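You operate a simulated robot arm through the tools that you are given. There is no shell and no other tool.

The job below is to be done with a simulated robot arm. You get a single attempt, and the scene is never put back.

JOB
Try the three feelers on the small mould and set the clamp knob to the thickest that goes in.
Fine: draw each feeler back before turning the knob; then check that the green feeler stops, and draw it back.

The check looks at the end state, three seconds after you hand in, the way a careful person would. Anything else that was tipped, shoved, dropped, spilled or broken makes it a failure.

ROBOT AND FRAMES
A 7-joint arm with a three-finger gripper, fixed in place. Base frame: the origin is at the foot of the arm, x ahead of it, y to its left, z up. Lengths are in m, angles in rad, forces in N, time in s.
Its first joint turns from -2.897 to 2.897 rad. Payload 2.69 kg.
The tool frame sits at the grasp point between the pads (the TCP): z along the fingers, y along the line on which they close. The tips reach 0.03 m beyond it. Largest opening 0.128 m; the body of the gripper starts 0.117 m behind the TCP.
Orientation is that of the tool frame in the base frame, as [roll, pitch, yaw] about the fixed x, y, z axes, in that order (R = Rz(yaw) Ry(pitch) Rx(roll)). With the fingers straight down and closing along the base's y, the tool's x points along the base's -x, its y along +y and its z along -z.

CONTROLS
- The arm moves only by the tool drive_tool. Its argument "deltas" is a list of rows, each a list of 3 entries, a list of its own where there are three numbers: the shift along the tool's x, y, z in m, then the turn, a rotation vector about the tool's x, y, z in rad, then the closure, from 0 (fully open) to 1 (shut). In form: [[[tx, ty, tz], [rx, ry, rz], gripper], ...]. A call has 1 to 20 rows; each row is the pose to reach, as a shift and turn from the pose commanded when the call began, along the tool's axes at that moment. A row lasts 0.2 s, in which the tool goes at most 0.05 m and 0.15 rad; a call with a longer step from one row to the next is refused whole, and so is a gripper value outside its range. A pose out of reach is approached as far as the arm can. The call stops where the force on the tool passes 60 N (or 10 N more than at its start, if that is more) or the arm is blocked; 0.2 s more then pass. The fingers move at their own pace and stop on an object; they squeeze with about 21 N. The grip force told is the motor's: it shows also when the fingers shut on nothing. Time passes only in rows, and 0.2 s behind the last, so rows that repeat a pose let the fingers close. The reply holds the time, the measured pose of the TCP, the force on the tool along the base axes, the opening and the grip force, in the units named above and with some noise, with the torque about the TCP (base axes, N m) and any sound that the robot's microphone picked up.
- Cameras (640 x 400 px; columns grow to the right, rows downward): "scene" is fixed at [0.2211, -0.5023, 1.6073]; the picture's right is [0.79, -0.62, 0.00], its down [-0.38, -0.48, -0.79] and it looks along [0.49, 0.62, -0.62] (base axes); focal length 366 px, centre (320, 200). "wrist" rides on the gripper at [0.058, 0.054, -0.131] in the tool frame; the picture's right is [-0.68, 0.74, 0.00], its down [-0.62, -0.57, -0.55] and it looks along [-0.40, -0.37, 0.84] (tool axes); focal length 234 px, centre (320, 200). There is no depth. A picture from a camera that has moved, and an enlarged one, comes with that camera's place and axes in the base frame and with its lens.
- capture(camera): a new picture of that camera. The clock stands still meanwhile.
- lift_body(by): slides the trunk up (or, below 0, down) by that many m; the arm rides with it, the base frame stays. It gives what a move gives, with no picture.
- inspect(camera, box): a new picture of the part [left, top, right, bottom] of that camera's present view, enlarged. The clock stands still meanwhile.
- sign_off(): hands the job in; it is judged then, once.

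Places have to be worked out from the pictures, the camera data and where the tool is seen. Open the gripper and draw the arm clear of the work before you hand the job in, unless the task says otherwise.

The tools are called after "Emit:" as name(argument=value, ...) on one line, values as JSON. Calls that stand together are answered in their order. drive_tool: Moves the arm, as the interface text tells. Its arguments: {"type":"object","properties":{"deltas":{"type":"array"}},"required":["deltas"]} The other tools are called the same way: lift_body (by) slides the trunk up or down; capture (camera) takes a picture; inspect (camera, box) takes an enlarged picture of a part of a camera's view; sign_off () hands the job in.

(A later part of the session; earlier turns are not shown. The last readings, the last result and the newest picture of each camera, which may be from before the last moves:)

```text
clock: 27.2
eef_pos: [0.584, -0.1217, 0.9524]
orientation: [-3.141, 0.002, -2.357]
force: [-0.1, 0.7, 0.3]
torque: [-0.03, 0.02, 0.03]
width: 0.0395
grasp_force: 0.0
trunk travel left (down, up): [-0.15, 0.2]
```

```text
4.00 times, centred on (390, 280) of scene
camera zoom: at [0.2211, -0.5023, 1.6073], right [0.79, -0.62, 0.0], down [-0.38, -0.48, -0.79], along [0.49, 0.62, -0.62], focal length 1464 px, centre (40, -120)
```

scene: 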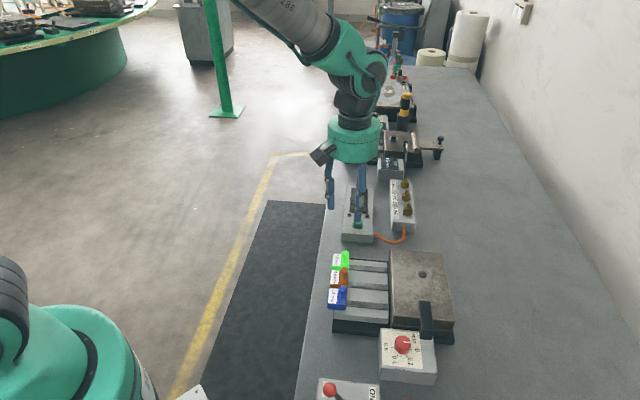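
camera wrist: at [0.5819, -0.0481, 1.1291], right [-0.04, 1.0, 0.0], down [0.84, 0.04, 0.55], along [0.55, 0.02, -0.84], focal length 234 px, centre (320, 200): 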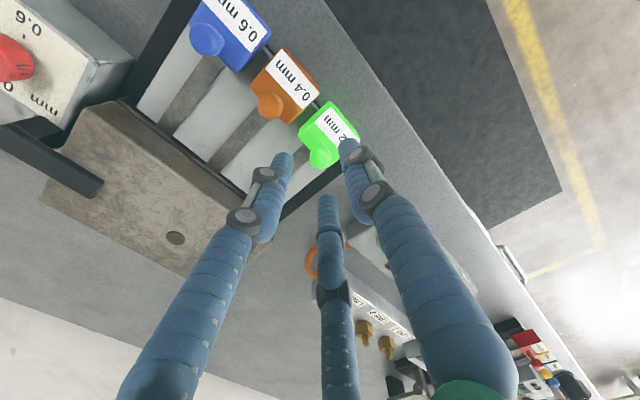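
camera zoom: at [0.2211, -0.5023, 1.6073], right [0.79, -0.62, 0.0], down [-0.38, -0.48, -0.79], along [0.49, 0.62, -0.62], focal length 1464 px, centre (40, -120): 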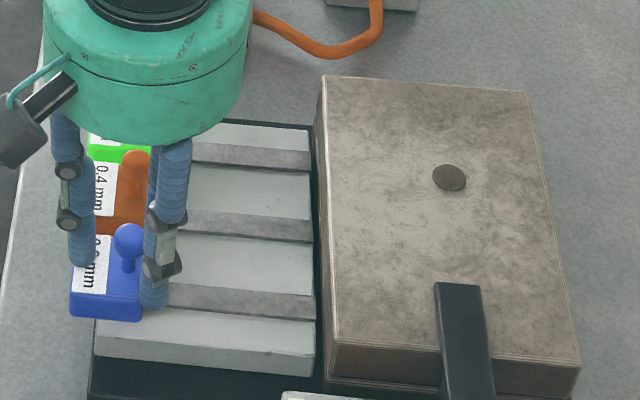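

Blue's ball is centred. I close on it and push in 2 mm per row for 8 mm.

Emit:
drive_tool(deltas=[[[0, 0, 0], [0, 0, 0], 0.85], [[0, 0, 0], [0, 0, 0], 1.0], [[0, 0, 0], [0, 0, 0], 1.0], [[0, -0.002, 0], [0, 0, 0], 1.0], [[0, -0.004, 0], [0, 0, 0], 1.0], [[0, -0.006, 0], [0, 0, 0], 1.0], [[0, -0.008, 0], [0, 0, 0], 1.0]])

Emit:
inspect(camera="scene", box=[310, 230, 470, 330])

```text
clock: 28.8
eef_pos: [0.5893, -0.1275, 0.9529]
orientation: [3.139, 0.0, -2.356]
force: [1.5, 4.0, -12.3]
torque: [0.13, -0.14, -0.05]
width: 0.0179
grasp_force: 42.8
trunk travel left (down, up): [-0.15, 0.2]
```

```text
4.00 times, centred on (390, 280) of scene
camera zoom: at [0.2211, -0.5023, 1.6073], right [0.79, -0.62, 0.0], down [-0.38, -0.48, -0.79], along [0.49, 0.62, -0.62], focal length 1464 px, centre (40, -120)
```

zoom: 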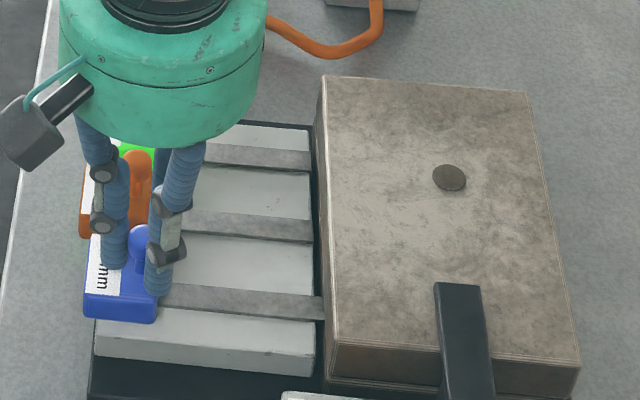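

Blue moved about 8 mm, still free. I continue in 2 mm rows, since the mouth should be close.

Emit:
drive_tool(deltas=[[[0, -0.002, 0], [0, 0, 0], 1.0], [[0, -0.004, 0], [0, 0, 0], 1.0], [[0, -0.006, 0], [0, 0, 0], 1.0]])

```text
clock: 29.6
eef_pos: [0.592, -0.1314, 0.9536]
orientation: [3.139, -0.001, -2.357]
force: [-4.9, -3.3, -18.0]
torque: [0.1, -0.2, 0.03]
width: 0.0168
grasp_force: 42.4
trunk travel left (down, up): [-0.15, 0.2]
```

No axial resistance yet, just a slight upward pull from the grip. I continue 6 mm more.

Emit:
drive_tool(deltas=[[[0, -0.002, 0.001], [0, 0, 0], 1.0], [[0, -0.004, 0.002], [0, 0, 0], 1.0], [[0, -0.006, 0.002], [0, 0, 0], 1.0]])

Emit:
inspect(camera="scene", box=[310, 230, 470, 330])

```text
clock: 30.4
eef_pos: [0.5964, -0.1379, 0.9542]
orientation: [-3.139, 0.003, -2.357]
force: [-15.2, -15.4, 4.8]
torque: [-0.25, 0.28, -0.05]
width: 0.0164
grasp_force: 42.6
trunk travel left (down, up): [-0.15, 0.2]
```

```text
4.00 times, centred on (390, 280) of scene
camera zoom: at [0.2211, -0.5023, 1.6073], right [0.79, -0.62, 0.0], down [-0.38, -0.48, -0.79], along [0.49, 0.62, -0.62], focal length 1464 px, centre (40, -120)
```

zoom: 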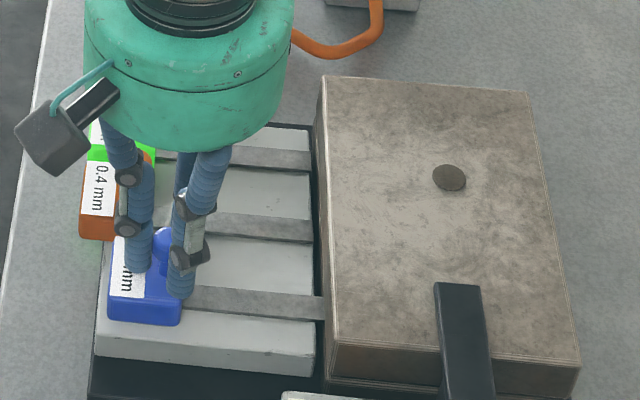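

Blue is in about 22 mm with no axial resistance, but there is a sideways force. I let the tool drift 1 mm toward that side and continue.

Emit:
drive_tool(deltas=[[[0.001, -0.002, 0], [0, 0, 0], 1.0], [[0.001, -0.004, 0], [0, 0, 0], 1.0], [[0.001, -0.006, 0], [0, 0, 0], 1.0]])

Emit:
inspect(camera="scene", box=[310, 230, 470, 330])

```text
clock: 31.2
eef_pos: [0.6002, -0.1411, 0.9524]
orientation: [3.141, 0.004, -2.356]
force: [-5.0, -5.1, 11.7]
torque: [-0.03, -0.03, -0.01]
width: 0.0164
grasp_force: 42.0
trunk travel left (down, up): [-0.15, 0.2]
```

```text
4.00 times, centred on (390, 280) of scene
camera zoom: at [0.2211, -0.5023, 1.6073], right [0.79, -0.62, 0.0], down [-0.38, -0.48, -0.79], along [0.49, 0.62, -0.62], focal length 1464 px, centre (40, -120)
```

zoom: 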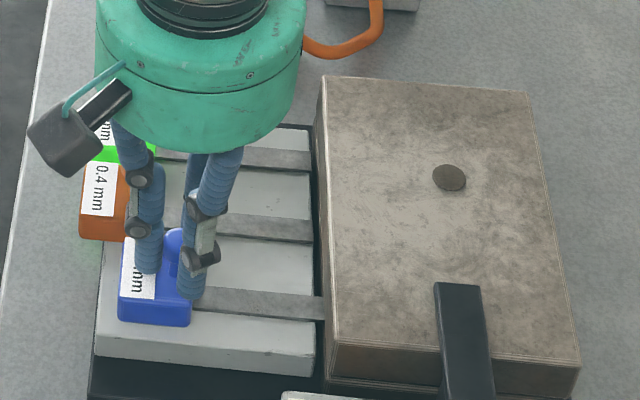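

Blue is now in about 28 mm, free. I continue.

Emit:
drive_tool(deltas=[[[0, -0.002, 0], [0, 0, 0], 1.0], [[0, -0.004, 0], [0, 0, 0], 1.0], [[0, -0.006, 0], [0, 0, 0], 1.0], [[0, -0.008, 0], [0, 0, 0], 1.0]])

Emit:
inspect(camera="scene", box=[310, 230, 470, 330])

```text
clock: 32.2
eef_pos: [0.6077, -0.1475, 0.9543]
orientation: [3.141, 0.003, -2.357]
force: [-0.4, -1.1, 17.7]
torque: [0.09, 0.07, -0.02]
width: 0.0167
grasp_force: 42.4
trunk travel left (down, up): [-0.15, 0.2]
```

```text
4.00 times, centred on (390, 280) of scene
camera zoom: at [0.2211, -0.5023, 1.6073], right [0.79, -0.62, 0.0], down [-0.38, -0.48, -0.79], along [0.49, 0.62, -0.62], focal length 1464 px, centre (40, -120)
```

zoom: 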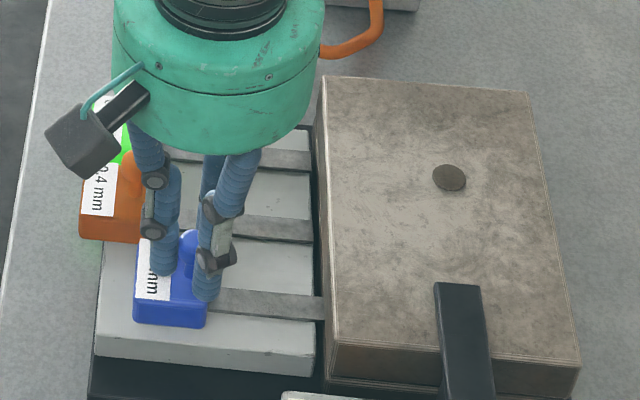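

Blue is in about 36 mm. I push on to find its stop and compare it with the other two at about 41 mm.

Emit:
drive_tool(deltas=[[[0, -0.002, -0.001], [0, 0, 0], 1.0], [[0, -0.004, -0.002], [0, 0, 0], 1.0], [[0, -0.006, -0.002], [0, 0, 0], 1.0]])

Emit:
inspect(camera="scene", box=[310, 230, 470, 330])

```text
clock: 33.0
eef_pos: [0.6114, -0.1509, 0.9533]
orientation: [3.139, -0.001, -2.357]
force: [6.1, 6.9, -2.4]
torque: [0.14, -0.17, 0.01]
width: 0.0165
grasp_force: 41.5
trunk travel left (down, up): [-0.15, 0.2]
```

```text
4.00 times, centred on (390, 280) of scene
camera zoom: at [0.2211, -0.5023, 1.6073], right [0.79, -0.62, 0.0], down [-0.38, -0.48, -0.79], along [0.49, 0.62, -0.62], focal length 1464 px, centre (40, -120)
```

zoom: 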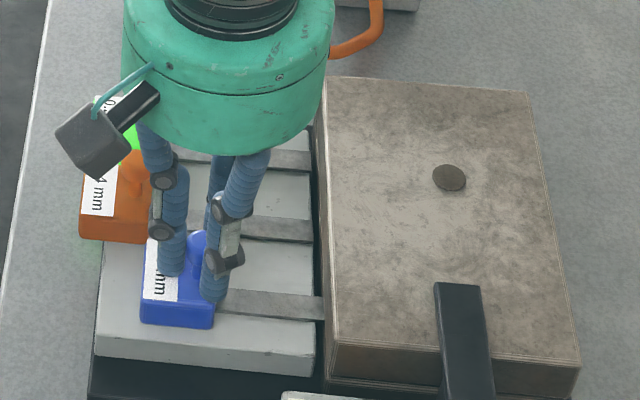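

Travel is now about 40 mm and there is still no stop. I push 4 mm more, carefully.

Emit:
drive_tool(deltas=[[[0, -0.002, 0], [0, 0, 0], 1.0], [[0, -0.004, 0], [0, 0, 0], 1.0]])

Emit:
inspect(camera="scene", box=[310, 230, 470, 330])

```text
clock: 33.6
eef_pos: [0.6113, -0.1506, 0.9538]
orientation: [3.137, -0.003, -2.355]
force: [-13.7, 36.5, 5.9]
torque: [0.71, 0.37, -0.04]
width: 0.0166
grasp_force: 42.3
trunk travel left (down, up): [-0.15, 0.2]
```

```text
4.00 times, centred on (390, 280) of scene
camera zoom: at [0.2211, -0.5023, 1.6073], right [0.79, -0.62, 0.0], down [-0.38, -0.48, -0.79], along [0.49, 0.62, -0.62], focal length 1464 px, centre (40, -120)
```

zoom: 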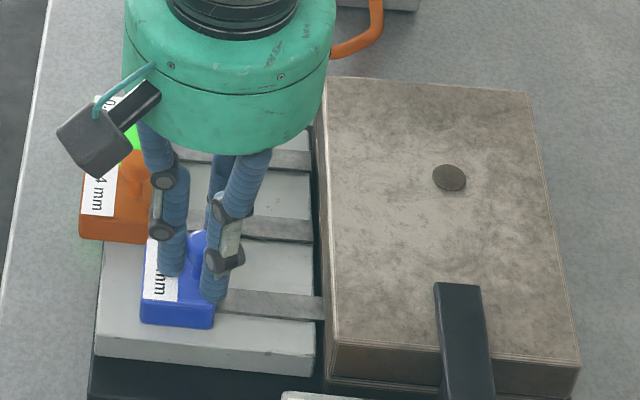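

Blue stops at the same line as green and orange; their handle corners are collinear both at home and at the stop. All three therefore reach the same end stop with the blade well inside the mould, which makes blue (0.6) the thickest that goes in. I draw blue back by the 44 mm commanded.

Emit:
drive_tool(deltas=[[[0, 0.004, 0], [0, 0, 0], 1.0], [[0, 0.009, 0], [0, 0, 0], 1.0], [[0, 0.014, 0], [0, 0, 0], 1.0], [[0, 0.019, 0], [0, 0, 0], 1.0], [[0, 0.024, 0], [0, 0, 0], 1.0], [[0, 0.029, 0], [0, 0, 0], 1.0], [[0, 0.034, 0], [0, 0, 0], 1.0], [[0, 0.039, 0], [0, 0, 0], 1.0], [[0, 0.043, 0], [0, 0, 0], 1.0], [[0, 0.044, 0], [0, 0, 0], 1.0]])

Emit:
inspect(camera="scene", box=[310, 230, 470, 330])

```text
clock: 35.8
eef_pos: [0.5822, -0.1226, 0.9535]
orientation: [3.139, -0.002, -2.355]
force: [-8.6, -10.2, -28.6]
torque: [-0.13, 0.18, -0.01]
width: 0.0167
grasp_force: 41.7
trunk travel left (down, up): [-0.15, 0.2]
```

```text
4.00 times, centred on (390, 280) of scene
camera zoom: at [0.2211, -0.5023, 1.6073], right [0.79, -0.62, 0.0], down [-0.38, -0.48, -0.79], along [0.49, 0.62, -0.62], focal length 1464 px, centre (40, -120)
```

zoom: 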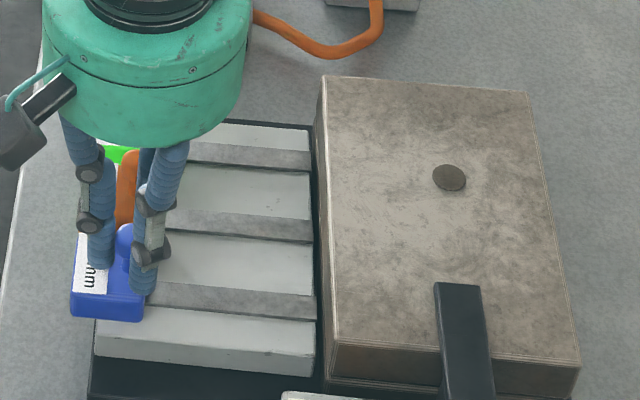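

Blue is home, so all three are drawn back. I open, rise to about z 1.06, and move over the clamp knob at about (0.597, -0.29) to look at it.

Emit:
drive_tool(deltas=[[[0, 0, 0], [0, 0, 0], 0.8], [[0, 0, 0], [0, 0, 0], 0.69], [[0, 0, 0], [0, 0, 0], 0.69], [[0, 0, -0.02], [0, 0, 0], 0.69], [[0, 0, -0.05], [0, 0, 0], 0.69], [[0, 0, -0.09], [0, 0, 0], 0.69], [[0, 0, -0.12], [0, 0, 0], 0.69], [[0, 0, -0.12], [0, 0, 0], 0.69]])

Emit:
inspect(camera="scene", box=[310, 230, 470, 330])

Emit:
capture(camera="wrist")

```text
clock: 37.6
eef_pos: [0.5817, -0.1212, 1.0752]
orientation: [-3.141, 0.003, -2.356]
force: [-0.9, -0.5, 0.1]
torque: [0.0, -0.01, 0.02]
width: 0.0398
grasp_force: 0.1
trunk travel left (down, up): [-0.15, 0.2]
```

```text
4.00 times, centred on (390, 280) of scene
camera zoom: at [0.2211, -0.5023, 1.6073], right [0.79, -0.62, 0.0], down [-0.38, -0.48, -0.79], along [0.49, 0.62, -0.62], focal length 1464 px, centre (40, -120)
```

zoom: 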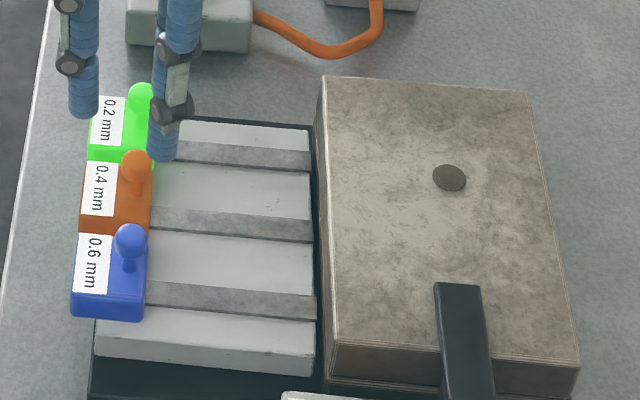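

```text
taken
camera wrist: at [0.5035, -0.1245, 1.2064], right [-0.04, 1.0, 0.0], down [0.84, 0.03, 0.55], along [0.55, 0.02, -0.84], focal length 234 px, centre (320, 200)
```

wrist: 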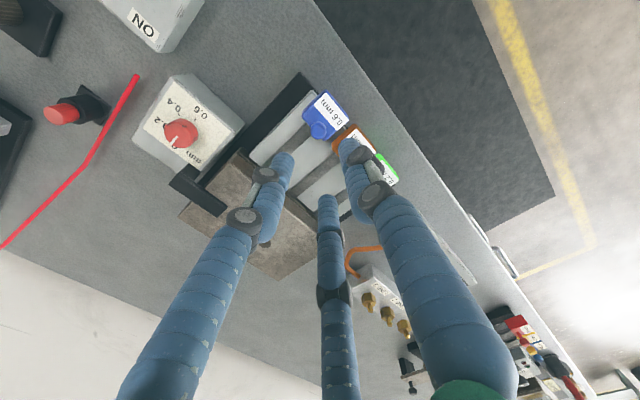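

All three feelers are home. The knob triangulates to about (0.596, -0.291), top near z 0.93. I move above it at this height.

Emit:
drive_tool(deltas=[[[0.027, -0.032, 0], [0, 0, 0], 0.69], [[0.055, -0.065, 0], [0, 0, 0], 0.69], [[0.082, -0.098, 0], [0, 0, 0], 0.69], [[0.11, -0.13, 0], [0, 0, 0], 0.69], [[0.11, -0.13, 0], [0, 0, 0], 0.69]])

Emit:
capture(camera="wrist")

Emit:
inspect(camera="wrist", box=[220, 60, 420, 220])

Emit:
inspect(camera="scene", box=[310, 300, 470, 400])

```text
clock: 38.8
eef_pos: [0.5956, -0.2917, 1.075]
orientation: [3.14, 0.0, -2.356]
force: [0.4, -1.0, -0.6]
torque: [0.03, 0.03, 0.05]
width: 0.0395
grasp_force: 0.1
trunk travel left (down, up): [-0.15, 0.2]
```

```text
taken
camera wrist: at [0.5161, -0.2961, 1.2063], right [-0.04, 1.0, 0.0], down [0.84, 0.03, 0.55], along [0.55, 0.03, -0.84], focal length 234 px, centre (320, 200)
```

wrist: 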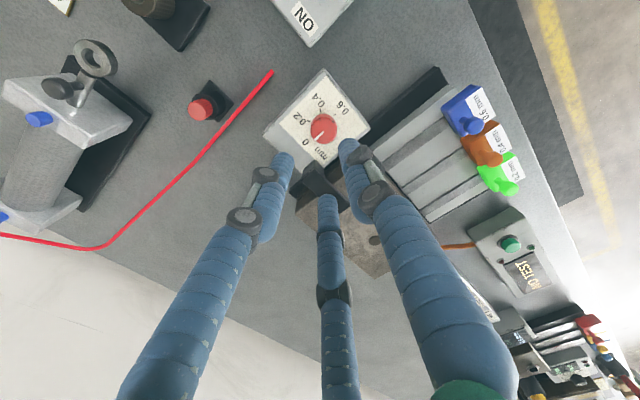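

```text
2.50 times, centred on (320, 140) of wrist
camera zoom: at [0.5161, -0.2961, 1.2063], right [-0.04, 1.0, 0.0], down [0.84, 0.03, 0.55], along [0.55, 0.03, -0.84], focal length 585 px, centre (320, 350)
```

zoom: 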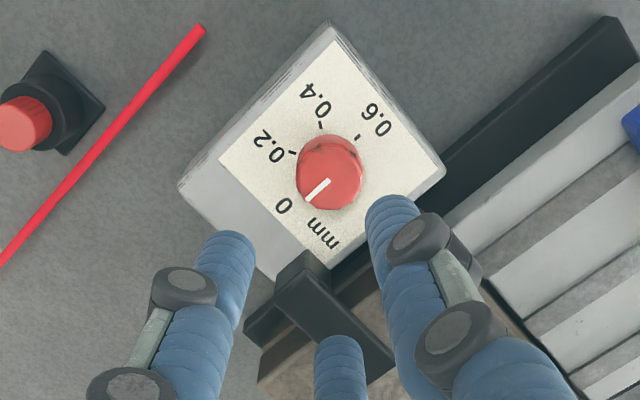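

```text
4.00 times, centred on (390, 350) of scene
camera zoom: at [0.2211, -0.5023, 1.6073], right [0.79, -0.62, 0.0], down [-0.38, -0.48, -0.79], along [0.49, 0.62, -0.62], focal length 1464 px, centre (40, -400)
```

zoom: 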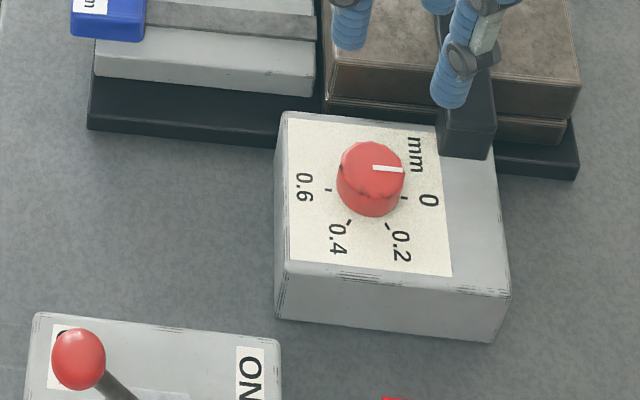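

The ticks work out to lie on a 20 mm circle around about (0.6005, -0.288). 0 points near -47°, 0.2 at -107°, 0.4 at -166° and 0.6 at -222°, so the knob must turn about 180° clockwise seen from above. I check in the air whether the wrist can turn that far (tool +z).

Emit:
drive_tool(deltas=[[[0, 0, 0], [0, 0, 0.15], 0.69], [[0, 0, 0], [0, 0, 0.3], 0.69], [[0, 0, 0], [0, 0, 0.45], 0.69], [[0, 0, 0], [0, 0, 0.6], 0.69], [[0, 0, 0], [0, 0, 0.75], 0.69], [[0, 0, 0], [0, 0, 0.9], 0.69], [[0, 0, 0], [0, 0, 1.05], 0.69], [[0, 0, 0], [0, 0, 1.2], 0.69], [[0, 0, 0], [0, 0, 1.35], 0.69], [[0, 0, 0], [0, 0, 1.5], 0.69], [[0, 0, 0], [0, 0, 1.57], 0.69], [[0, 0, 0], [0, 0, 1.57], 0.69]])

Emit:
capture(camera="wrist")

Emit:
inspect(camera="wrist", box=[220, 60, 420, 220])

```text
clock: 41.4
eef_pos: [0.5985, -0.2929, 1.0746]
orientation: [3.14, 0.001, 2.357]
force: [0.4, 0.1, -0.2]
torque: [-0.01, 0.02, 0.02]
width: 0.0397
grasp_force: 0.1
trunk travel left (down, up): [-0.15, 0.2]
```

```text
taken
camera wrist: at [0.5933, -0.2137, 1.2055], right [1.0, 0.04, 0.0], down [0.04, -0.84, 0.55], along [0.02, -0.55, -0.84], focal length 234 px, centre (320, 200)
```

wrist: 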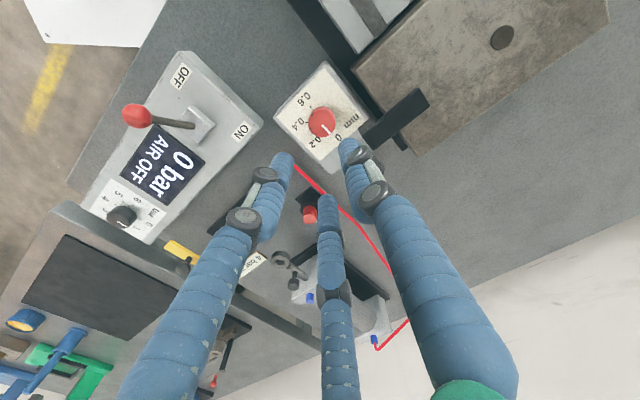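

```text
2.50 times, centred on (320, 140) of wrist
camera zoom: at [0.5933, -0.2137, 1.2055], right [1.0, 0.04, 0.0], down [0.04, -0.84, 0.55], along [0.02, -0.55, -0.84], focal length 585 px, centre (320, 350)
```

zoom: 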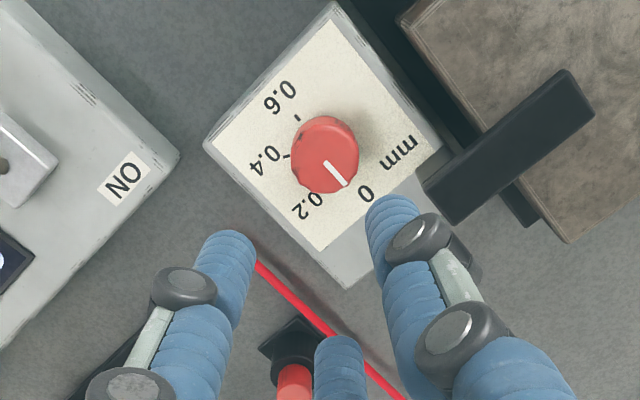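

The 90° turn works, and this view refines the knob centre to (0.600, -0.288), top near z 0.93. I continue the in-air test through the second 90°.

Emit:
drive_tool(deltas=[[[0, 0, 0], [0, 0, 0.15], 0.69], [[0, 0, 0], [0, 0, 0.3], 0.69], [[0, 0, 0], [0, 0, 0.45], 0.69], [[0, 0, 0], [0, 0, 0.6], 0.69], [[0, 0, 0], [0, 0, 0.75], 0.69], [[0, 0, 0], [0, 0, 0.9], 0.69], [[0, 0, 0], [0, 0, 1.05], 0.69], [[0, 0, 0], [0, 0, 1.2], 0.69], [[0, 0, 0], [0, 0, 1.35], 0.69], [[0, 0, 0], [0, 0, 1.5], 0.69], [[0, 0, 0], [0, 0, 1.6], 0.69], [[0, 0, 0], [0, 0, 1.6], 0.69]])

Emit:
inspect(camera="wrist", box=[220, 60, 420, 220])

```text
clock: 44.0
eef_pos: [0.5964, -0.2924, 1.0728]
orientation: [3.141, -0.002, 0.757]
force: [0.4, -1.1, -0.3]
torque: [0.0, 0.01, 0.02]
width: 0.0397
grasp_force: 0.1
trunk travel left (down, up): [-0.15, 0.2]
```

```text
2.50 times, centred on (320, 140) of wrist
camera zoom: at [0.6758, -0.2917, 1.2056], right [0.01, -1.0, 0.0], down [-0.84, -0.01, 0.55], along [-0.55, -0.01, -0.84], focal length 585 px, centre (320, 350)
```

zoom: 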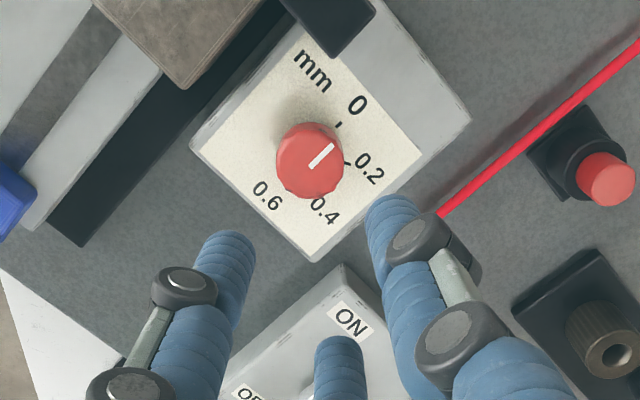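

The whole 180° is available, and the ticks measured from here fit about 58° per step, 0 to 0.6 being about 174°. The knob sits about (+4.5, +4.5) mm from the tool axis. I wind the wrist back, apply that shift, and open to 0.05 m for the knob (diameter 0.033).

Emit:
drive_tool(deltas=[[[0.0064, 0, 0], [0, 0, -0.15], 0.69], [[0.0064, 0, 0], [0, 0, -0.3], 0.69], [[0.0064, 0, 0], [0, 0, -0.45], 0.69], [[0.0064, 0, 0], [0, 0, -0.6], 0.69], [[0.0064, 0, 0], [0, 0, -0.75], 0.69], [[0.0064, 0, 0], [0, 0, -0.9], 0.69], [[0.0064, 0, 0], [0, 0, -1.05], 0.69], [[0.0064, 0, 0], [0, 0, -1.2], 0.69], [[0.0064, 0, 0], [0, 0, -1.35], 0.69], [[0.0064, 0, 0], [0, 0, -1.5], 0.69], [[0.0064, 0, 0], [0, 0, -1.65], 0.69], [[0.0064, 0, 0], [0, 0, -1.8], 0.69], [[0.0064, 0, 0], [0, 0, -1.95], 0.69], [[0.0064, 0, 0], [0, 0, -2.1], 0.69], [[0.0064, 0, 0], [0, 0, -2.25], 0.69], [[0.0064, 0, 0], [0, 0, -2.4], 0.69], [[0.0064, 0, 0], [0, 0, -2.55], 0.69], [[0.0064, 0, 0], [0, 0, -2.7], 0.69], [[0.0064, 0, 0], [0, 0, -2.85], 0.69], [[0.0064, 0, 0], [0, 0, -3.0], 0.69]])

Emit:
drive_tool(deltas=[[[0, 0, 0.02], [0, 0, -0.085], 0.63], [[0, 0, 0.05], [0, 0, -0.17], 0.63], [[0, 0, 0.08], [0, 0, -0.17], 0.63], [[0, 0, 0.08], [0, 0, -0.17], 0.63]])

Emit:
inspect(camera="wrist", box=[220, 60, 420, 220])

Emit:
inspect(camera="scene", box=[350, 300, 450, 362])

```text
clock: 48.2
eef_pos: [0.6015, -0.2887, 1.0734]
orientation: [3.14, 0.002, -2.523]
force: [0.4, 0.2, 0.2]
torque: [0.02, 0.05, -0.02]
width: 0.0396
grasp_force: 0.0
trunk travel left (down, up): [-0.15, 0.2]
```

```text
clock: 49.2
eef_pos: [0.6018, -0.2889, 0.9947]
orientation: [3.141, 0.001, -2.357]
force: [-0.6, -0.4, 0.1]
torque: [0.0, 0.05, -0.04]
width: 0.0474
grasp_force: 0.0
trunk travel left (down, up): [-0.15, 0.2]
```

```text
2.50 times, centred on (320, 140) of wrist
camera zoom: at [0.5222, -0.2933, 1.1257], right [-0.04, 1.0, 0.0], down [0.84, 0.04, 0.55], along [0.55, 0.02, -0.84], focal length 585 px, centre (320, 350)
```

zoom: 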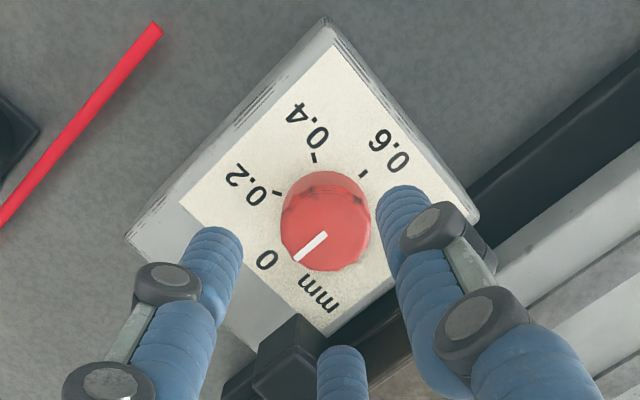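

```text
6.40 times, centred on (400, 331) of scene
camera zoom: at [0.2211, -0.5023, 1.6073], right [0.79, -0.62, 0.0], down [-0.38, -0.48, -0.79], along [0.49, 0.62, -0.62], focal length 2343 px, centre (-192, -638)
```

zoom: 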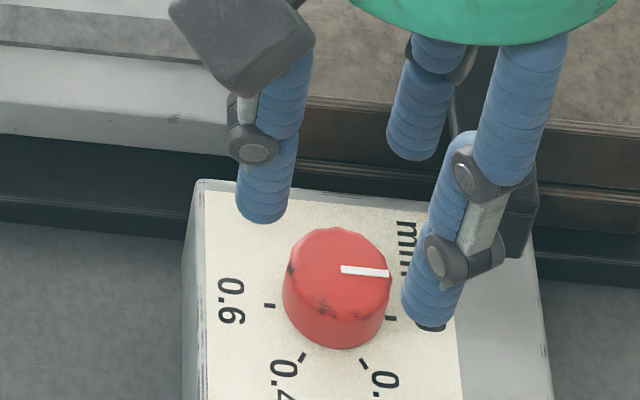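

The knob is aligned with the tool axis within 2 mm. The clamp arm's post is roughly 5 mm beyond one finger, so I narrow the opening to 0.044 m and descend 35 mm, then look.

Emit:
drive_tool(deltas=[[[-0.001, 0.001, 0.0], [0, 0, 0], 0.656], [[-0.001, 0.001, 0.012], [0, 0, 0], 0.656], [[-0.001, 0.001, 0.024], [0, 0, 0], 0.656], [[-0.001, 0.001, 0.035], [0, 0, 0], 0.656], [[-0.001, 0.001, 0.035], [0, 0, 0], 0.656]])

Emit:
inspect(camera="wrist", box=[220, 60, 420, 220])

Emit:
inspect(camera="scene", box=[350, 300, 450, 362])

```text
clock: 50.4
eef_pos: [0.6009, -0.2883, 0.9591]
orientation: [3.141, 0.003, -2.356]
force: [-0.3, 0.7, -1.1]
torque: [-0.02, 0.0, 0.04]
width: 0.0438
grasp_force: 0.2
trunk travel left (down, up): [-0.15, 0.2]
```

```text
2.50 times, centred on (320, 140) of wrist
camera zoom: at [0.5219, -0.2915, 1.0903], right [-0.04, 1.0, 0.0], down [0.84, 0.03, 0.55], along [0.55, 0.02, -0.84], focal length 585 px, centre (320, 350)
```

zoom: 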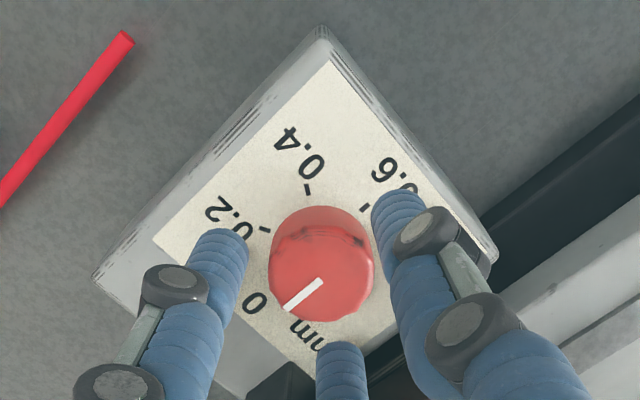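

```text
6.40 times, centred on (400, 331) of scene
camera zoom: at [0.2211, -0.5023, 1.6073], right [0.79, -0.62, 0.0], down [-0.38, -0.48, -0.79], along [0.49, 0.62, -0.62], focal length 2343 px, centre (-192, -638)
```

zoom: 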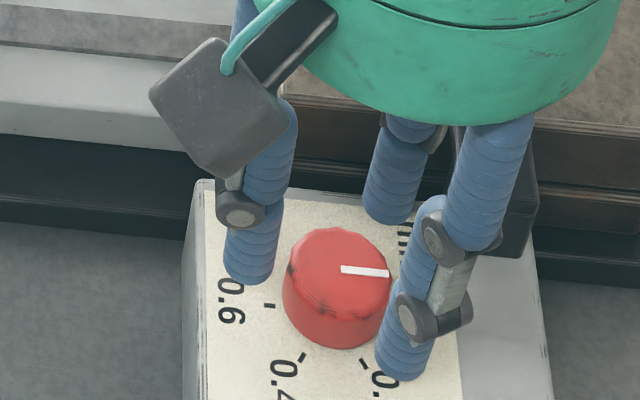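

The knob is centred between the three fingers and the post is clear. I descend 15 mm more and close on the knob.

Emit:
drive_tool(deltas=[[[0, 0, 0.008], [0, 0, 0], 0.656], [[0, 0, 0.015], [0, 0, 0], 0.656], [[0, 0, 0.015], [0, 0, 0], 0.656]])

Emit:
inspect(camera="wrist", box=[220, 60, 420, 220])

Emit:
inspect(camera="scene", box=[350, 300, 450, 362])

```text
clock: 51.2
eef_pos: [0.6024, -0.2861, 0.9447]
orientation: [-3.142, 0.0, -2.357]
force: [-0.6, -0.5, 0.1]
torque: [0.03, -0.01, -0.01]
width: 0.0438
grasp_force: 0.0
trunk travel left (down, up): [-0.15, 0.2]
```

```text
2.50 times, centred on (320, 140) of wrist
camera zoom: at [0.5223, -0.2902, 1.0759], right [-0.04, 1.0, 0.0], down [0.84, 0.03, 0.55], along [0.55, 0.02, -0.84], focal length 585 px, centre (320, 350)
```

zoom: 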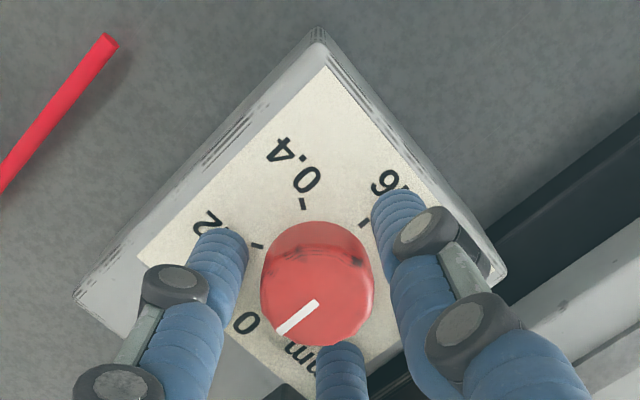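

```text
6.40 times, centred on (400, 331) of scene
camera zoom: at [0.2211, -0.5023, 1.6073], right [0.79, -0.62, 0.0], down [-0.38, -0.48, -0.79], along [0.49, 0.62, -0.62], focal length 2343 px, centre (-192, -638)
```

zoom: 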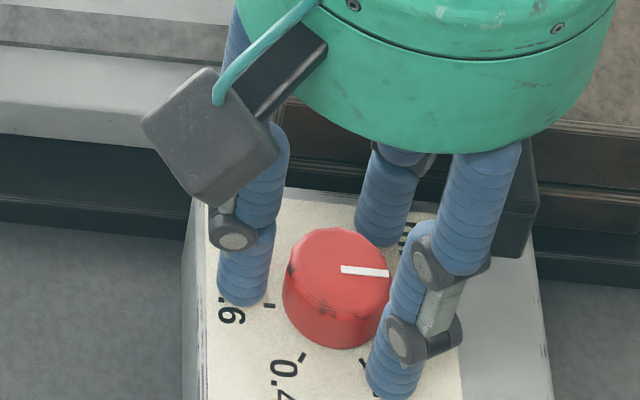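

The knob is centred and the forces are zero. I close on it.

Emit:
drive_tool(deltas=[[[0, 0, 0], [0, 0, 0], 0.75], [[0, 0, 0], [0, 0, 0], 0.9], [[0, 0, 0], [0, 0, 0], 1.0], [[0, 0, 0], [0, 0, 0], 1.0]])

```text
clock: 52.2
eef_pos: [0.6009, -0.2872, 0.9447]
orientation: [3.139, 0.002, -2.356]
force: [-1.5, -6.1, -0.1]
torque: [-0.27, 0.07, -0.03]
width: 0.033
grasp_force: 45.1
trunk travel left (down, up): [-0.15, 0.2]
```

The knob is held (0.033 m, small side force). I turn 1.0 rad clockwise (tool +z) and check the torque and the pointer.

Emit:
drive_tool(deltas=[[[0, 0, 0], [0, 0, 0.1], 1.0], [[0, 0, 0], [0, 0, 0.2], 1.0], [[0, 0, 0], [0, 0, 0.3], 1.0], [[0, 0, 0], [0, 0, 0.4], 1.0], [[0, 0, 0], [0, 0, 0.5], 1.0], [[0, 0, 0], [0, 0, 0.6], 1.0], [[0, 0, 0], [0, 0, 0.7], 1.0], [[0, 0, 0], [0, 0, 0.8], 1.0], [[0, 0, 0], [0, 0, 0.9], 1.0], [[0, 0, 0], [0, 0, 1.0], 1.0]])

Emit:
inspect(camera="scene", box=[350, 300, 450, 362])

Emit:
inspect(camera="wrist", box=[220, 60, 420, 220])

```text
clock: 54.4
eef_pos: [0.5987, -0.2874, 0.9439]
orientation: [3.139, 0.001, 2.924]
force: [-29.7, -29.0, 16.2]
torque: [-0.9, 1.07, 0.03]
width: 0.0311
grasp_force: 45.4
trunk travel left (down, up): [-0.15, 0.2]
```

```text
6.40 times, centred on (400, 331) of scene
camera zoom: at [0.2211, -0.5023, 1.6073], right [0.79, -0.62, 0.0], down [-0.38, -0.48, -0.79], along [0.49, 0.62, -0.62], focal length 2343 px, centre (-192, -638)
```

zoom: 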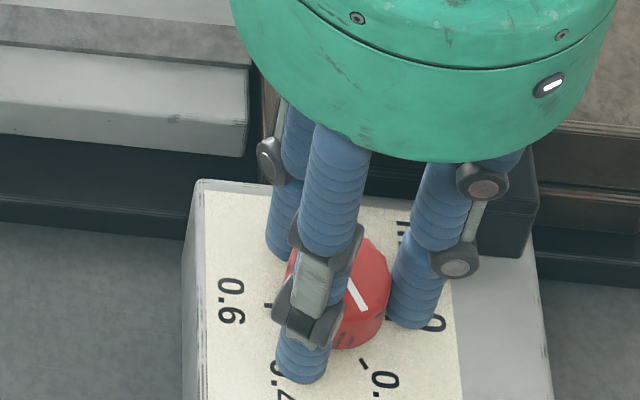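

```text
2.50 times, centred on (320, 140) of wrist
camera zoom: at [0.5534, -0.2229, 1.0757], right [0.82, 0.57, 0.0], down [0.48, -0.69, 0.55], along [0.32, -0.45, -0.84], focal length 585 px, centre (320, 350)
```

zoom: 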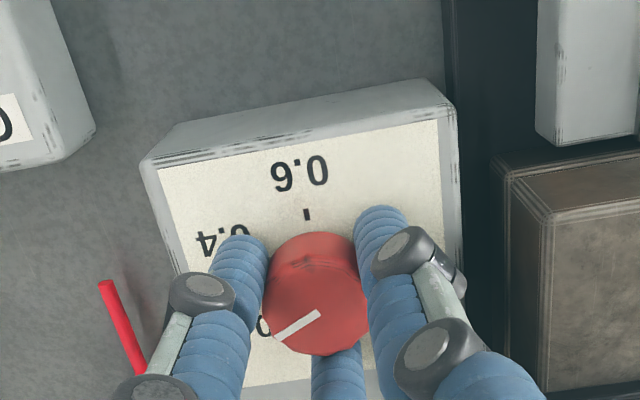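

The knob turned about one step, pointing now toward 0.2, but the tool is being pushed sideways at about 40 N, so my centring is off. I open, let it settle, and look before regripping.

Emit:
drive_tool(deltas=[[[0, 0, 0], [0, 0, 0], 0.75], [[0, 0, 0], [0, 0, 0], 0.656], [[0, 0, 0], [0, 0, 0], 0.656], [[0, 0, 0], [0, 0, 0], 0.656]])

Emit:
inspect(camera="scene", box=[350, 300, 450, 362])

Emit:
inspect(camera="wrist", box=[220, 60, 420, 220])

```text
clock: 55.4
eef_pos: [0.6014, -0.286, 0.9441]
orientation: [3.14, 0.0, 2.926]
force: [0.0, 1.0, 0.8]
torque: [-0.04, -0.04, -0.02]
width: 0.044
grasp_force: 0.0
trunk travel left (down, up): [-0.15, 0.2]
```

```text
6.40 times, centred on (400, 331) of scene
camera zoom: at [0.2211, -0.5023, 1.6073], right [0.79, -0.62, 0.0], down [-0.38, -0.48, -0.79], along [0.49, 0.62, -0.62], focal length 2343 px, centre (-192, -638)
```

zoom: 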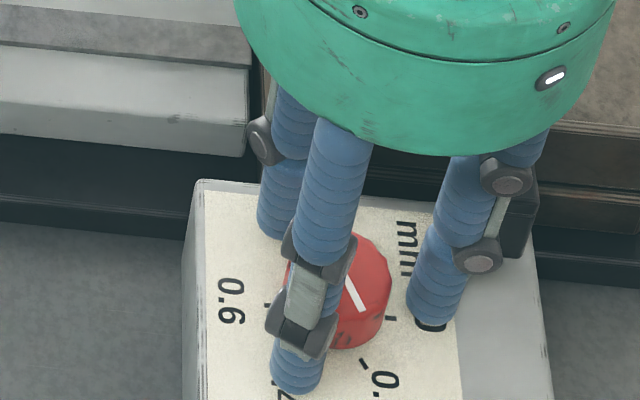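

```text
2.50 times, centred on (320, 140) of wrist
camera zoom: at [0.5556, -0.2218, 1.0752], right [0.82, 0.58, 0.0], down [0.48, -0.68, 0.55], along [0.32, -0.45, -0.84], focal length 585 px, centre (320, 350)
```

zoom: 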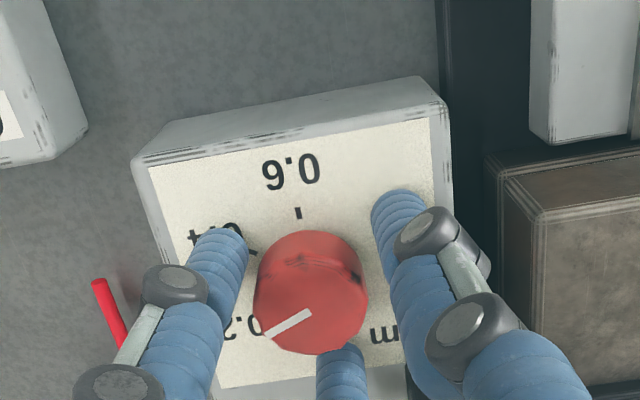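

The knob sits about 2 mm toward (-x, -y) from the tool axis, matching the side force. I shift there, regrip, and turn another 0.9 rad.

Emit:
drive_tool(deltas=[[[0.0017, -0.0017, 0], [0, 0, 0], 0.656], [[0.0017, -0.0017, 0], [0, 0, 0], 0.75], [[0.0017, -0.0017, 0], [0, 0, 0], 0.9], [[0.0017, -0.0017, 0], [0, 0, 0], 1.0], [[0.0017, -0.0017, 0], [0, 0, 0], 1.0]])

```text
clock: 56.6
eef_pos: [0.5998, -0.2886, 0.943]
orientation: [3.141, 0.001, 2.926]
force: [-0.5, 4.6, 0.4]
torque: [0.21, -0.01, -0.01]
width: 0.0311
grasp_force: 44.9
trunk travel left (down, up): [-0.15, 0.2]
```

The grip is now nearly force-free. I turn 0.9 rad more in small rows.

Emit:
drive_tool(deltas=[[[0, 0, 0], [0, 0, 0.1], 1.0], [[0, 0, 0], [0, 0, 0.2], 1.0], [[0, 0, 0], [0, 0, 0.3], 1.0], [[0, 0, 0], [0, 0, 0.4], 1.0], [[0, 0, 0], [0, 0, 0.5], 1.0], [[0, 0, 0], [0, 0, 0.6], 1.0], [[0, 0, 0], [0, 0, 0.7], 1.0], [[0, 0, 0], [0, 0, 0.8], 1.0], [[0, 0, 0], [0, 0, 0.9], 1.0]])

Emit:
inspect(camera="wrist", box=[220, 60, 420, 220])

Emit:
inspect(camera="scene", box=[350, 300, 450, 362])

```text
clock: 58.6
eef_pos: [0.5988, -0.2877, 0.9443]
orientation: [-3.141, 0.0, 2.025]
force: [-0.5, 5.7, 6.5]
torque: [0.23, 0.07, -0.06]
width: 0.0311
grasp_force: 45.6
trunk travel left (down, up): [-0.15, 0.2]
```

```text
2.50 times, centred on (320, 140) of wrist
camera zoom: at [0.6211, -0.2118, 1.0756], right [0.96, -0.28, 0.0], down [-0.24, -0.8, 0.55], along [-0.16, -0.53, -0.84], focal length 585 px, centre (320, 350)
```

zoom: 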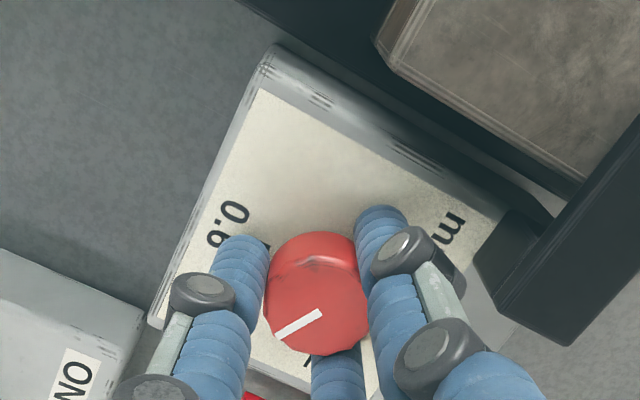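

```text
6.40 times, centred on (400, 331) of scene
camera zoom: at [0.2211, -0.5023, 1.6073], right [0.79, -0.62, 0.0], down [-0.38, -0.48, -0.79], along [0.49, 0.62, -0.62], focal length 2343 px, centre (-192, -638)
```

zoom: 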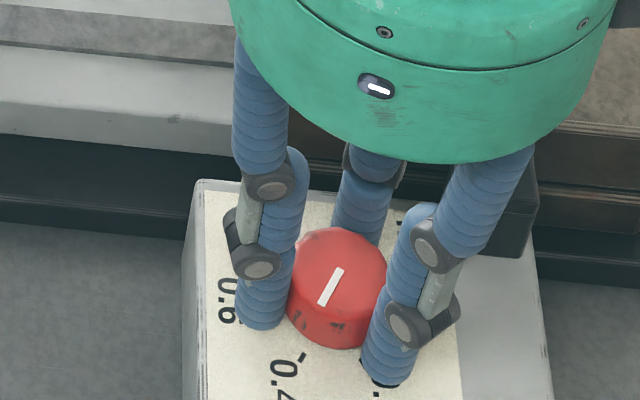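

The knob follows the hand and is just short of 0.4. I turn another 1.05 rad toward 0.6.

Emit:
drive_tool(deltas=[[[0, 0, 0], [0, 0, 0.1], 1.0], [[0, 0, 0], [0, 0, 0.2], 1.0], [[0, 0, 0], [0, 0, 0.3], 1.0], [[0, 0, 0], [0, 0, 0.4], 1.0], [[0, 0, 0], [0, 0, 0.5], 1.0], [[0, 0, 0], [0, 0, 0.6], 1.0], [[0, 0, 0], [0, 0, 0.7], 1.0], [[0, 0, 0], [0, 0, 0.8], 1.0], [[0, 0, 0], [0, 0, 0.9], 1.0], [[0, 0, 0], [0, 0, 1.0], 1.0], [[0, 0, 0], [0, 0, 1.05], 1.0]])

Emit:
inspect(camera="wrist", box=[220, 60, 420, 220])

Emit:
inspect(camera="scene", box=[350, 300, 450, 362])

```text
clock: 61.0
eef_pos: [0.5983, -0.2884, 0.9446]
orientation: [-3.141, -0.002, 0.977]
force: [0.4, 4.9, 1.8]
torque: [0.08, -0.03, -0.04]
width: 0.031
grasp_force: 45.2
trunk travel left (down, up): [-0.15, 0.2]
```

```text
2.50 times, centred on (320, 140) of wrist
camera zoom: at [0.6758, -0.2697, 1.0756], right [0.23, -0.97, 0.0], down [-0.81, -0.19, 0.55], along [-0.53, -0.13, -0.84], focal length 585 px, centre (320, 350)
```

zoom: 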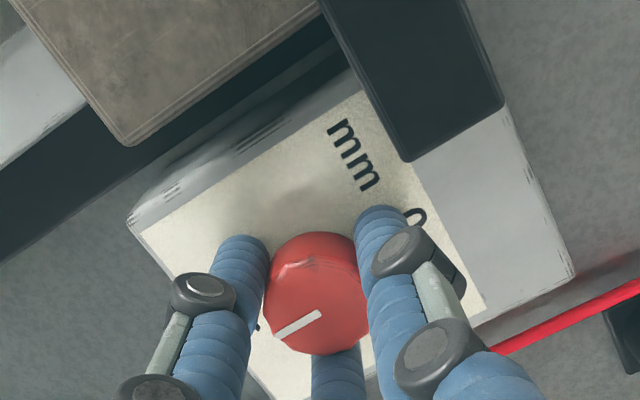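

```text
6.40 times, centred on (400, 331) of scene
camera zoom: at [0.2211, -0.5023, 1.6073], right [0.79, -0.62, 0.0], down [-0.38, -0.48, -0.79], along [0.49, 0.62, -0.62], focal length 2343 px, centre (-192, -638)
```

zoom: 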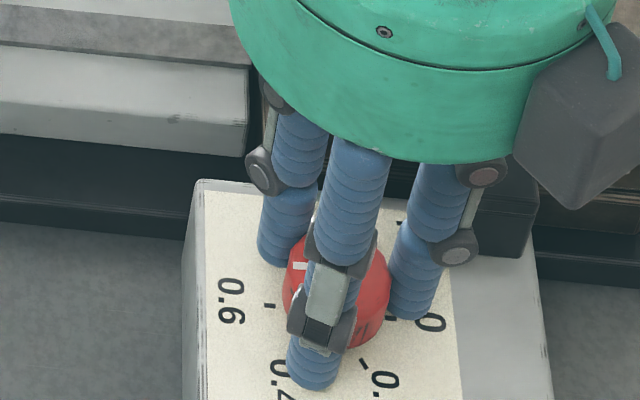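

The pointer rectifies to about -225°, right by the 0.6 tick, with little force. I open, rise, and check the pointer against the tick.

Emit:
drive_tool(deltas=[[[0, 0, 0], [0, 0, 0], 0.75], [[0, 0, 0], [0, 0, 0], 0.66], [[0, 0, 0], [0, 0, 0], 0.66], [[0, 0, -0.015], [0, 0, 0], 0.66], [[0, 0, -0.04], [0, 0, 0], 0.66], [[0, 0, -0.08], [0, 0, 0], 0.66], [[0, 0, -0.12], [0, 0, 0], 0.66], [[0, 0, -0.13], [0, 0, 0], 0.66]])

Emit:
inspect(camera="wrist", box=[260, 80, 380, 170])

Emit:
inspect(camera="scene", box=[350, 300, 450, 362])

```text
clock: 62.8
eef_pos: [0.5998, -0.2878, 1.0754]
orientation: [-3.141, -0.002, 0.978]
force: [1.0, -0.7, 0.0]
torque: [-0.04, 0.01, 0.0]
width: 0.0435
grasp_force: 0.0
trunk travel left (down, up): [-0.15, 0.2]
```

```text
4.44 times, centred on (320, 125) of wrist
camera zoom: at [0.676, -0.2689, 1.2068], right [0.23, -0.97, 0.0], down [-0.81, -0.19, 0.55], along [-0.53, -0.13, -0.84], focal length 1041 px, centre (320, 533)
```

zoom: 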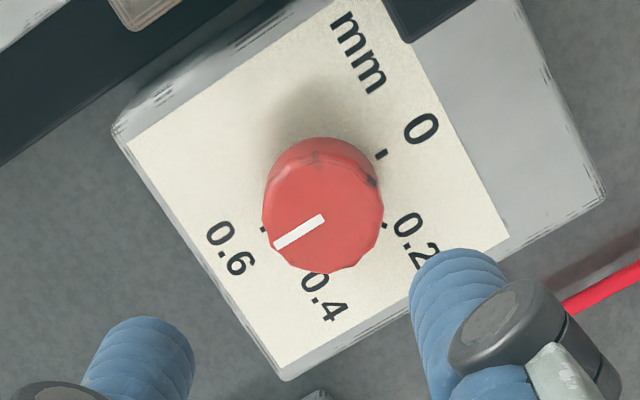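

```text
6.40 times, centred on (400, 331) of scene
camera zoom: at [0.2211, -0.5023, 1.6073], right [0.79, -0.62, 0.0], down [-0.38, -0.48, -0.79], along [0.49, 0.62, -0.62], focal length 2343 px, centre (-192, -638)
```

zoom: 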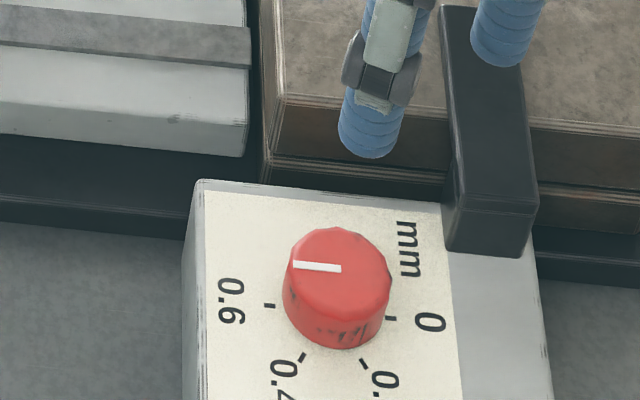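

In the scene view the pointer and the 0.6 tick both rectify to 135°, so the knob is on 0.6. I wind the wrist back while travelling at z 1.075 to above the green feeler at (0.6605, -0.045).

Emit:
drive_tool(deltas=[[[0.0118, -0.0043, 0], [0, 0, -0.1475], 0.69], [[0.0235, -0.0086, 0], [0, 0, -0.295], 0.69], [[0.0353, -0.0129, 0], [0, 0, -0.4425], 0.69], [[0.0471, -0.0171, 0], [0, 0, -0.59], 0.69], [[0.0588, -0.0214, 0], [0, 0, -0.7375], 0.69], [[0.0706, -0.0257, 0], [0, 0, -0.885], 0.69], [[0.0824, -0.03, 0], [0, 0, -1.0325], 0.69], [[0.0941, -0.0343, 0], [0, 0, -1.18], 0.69], [[0.1059, -0.0386, 0], [0, 0, -1.3275], 0.69], [[0.1177, -0.0429, 0], [0, 0, -1.475], 0.69], [[0.1294, -0.0471, 0], [0, 0, -1.6225], 0.69], [[0.1412, -0.0514, 0], [0, 0, -1.77], 0.69], [[0.153, -0.0557, 0], [0, 0, -1.9175], 0.69], [[0.1647, -0.06, 0], [0, 0, -2.065], 0.69], [[0.1765, -0.0643, 0], [0, 0, -2.2125], 0.69], [[0.1882, -0.0686, 0], [0, 0, -2.36], 0.69], [[0.2, -0.0728, 0], [0, 0, -2.5075], 0.69], [[0.2118, -0.0771, 0], [0, 0, -2.655], 0.69], [[0.2235, -0.0814, 0], [0, 0, -2.8025], 0.69], [[0.2353, -0.0857, 0], [0, 0, -2.95], 0.69]])

Emit:
inspect(camera="scene", box=[310, 230, 470, 330])

Emit:
inspect(camera="wrist", box=[220, 60, 420, 220])

Emit:
inspect(camera="scene", box=[350, 300, 450, 362])

```text
clock: 67.0
eef_pos: [0.6596, -0.0449, 1.0737]
orientation: [3.14, 0.002, -2.356]
force: [0.3, -0.7, 0.1]
torque: [-0.03, 0.02, -0.03]
width: 0.0398
grasp_force: 0.0
trunk travel left (down, up): [-0.15, 0.2]
```

```text
4.00 times, centred on (390, 280) of scene
camera zoom: at [0.2211, -0.5023, 1.6073], right [0.79, -0.62, 0.0], down [-0.38, -0.48, -0.79], along [0.49, 0.62, -0.62], focal length 1464 px, centre (40, -120)
```

zoom: 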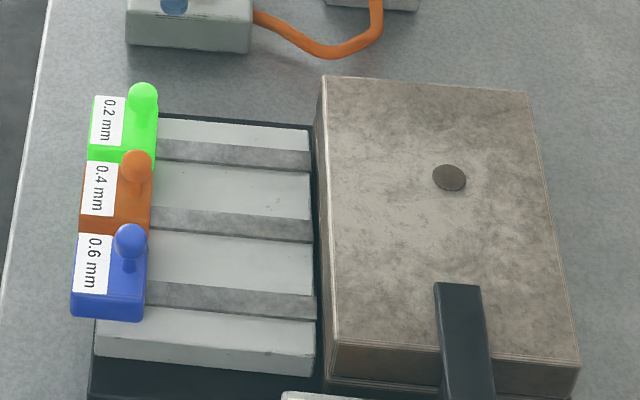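

```text
2.50 times, centred on (320, 140) of wrist
camera zoom: at [0.5804, -0.0494, 1.2061], right [-0.04, 1.0, 0.0], down [0.83, 0.04, 0.55], along [0.55, 0.03, -0.84], focal length 585 px, centre (320, 350)
```

zoom: 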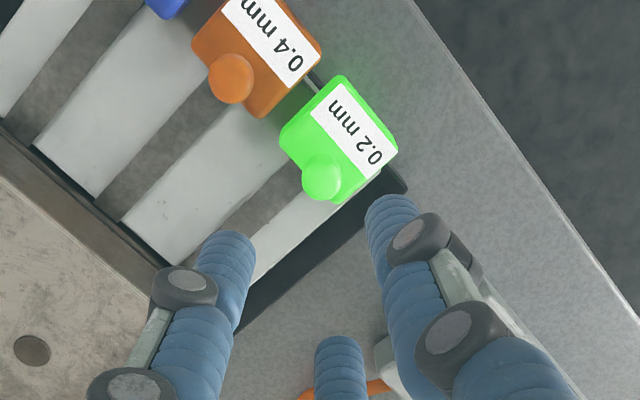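

```text
6.40 times, centred on (400, 331) of scene
camera zoom: at [0.2211, -0.5023, 1.6073], right [0.79, -0.62, 0.0], down [-0.38, -0.48, -0.79], along [0.49, 0.62, -0.62], focal length 2343 px, centre (-192, -638)
```

zoom: 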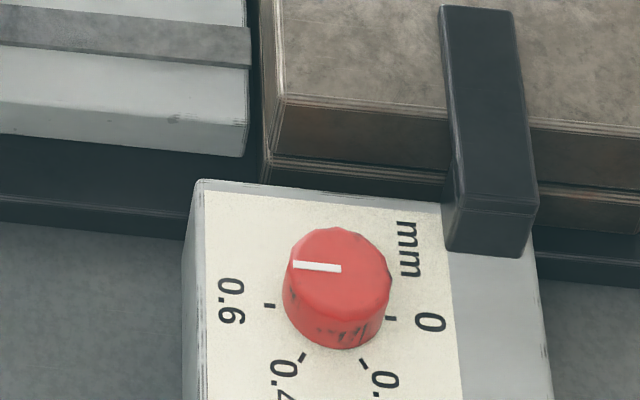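

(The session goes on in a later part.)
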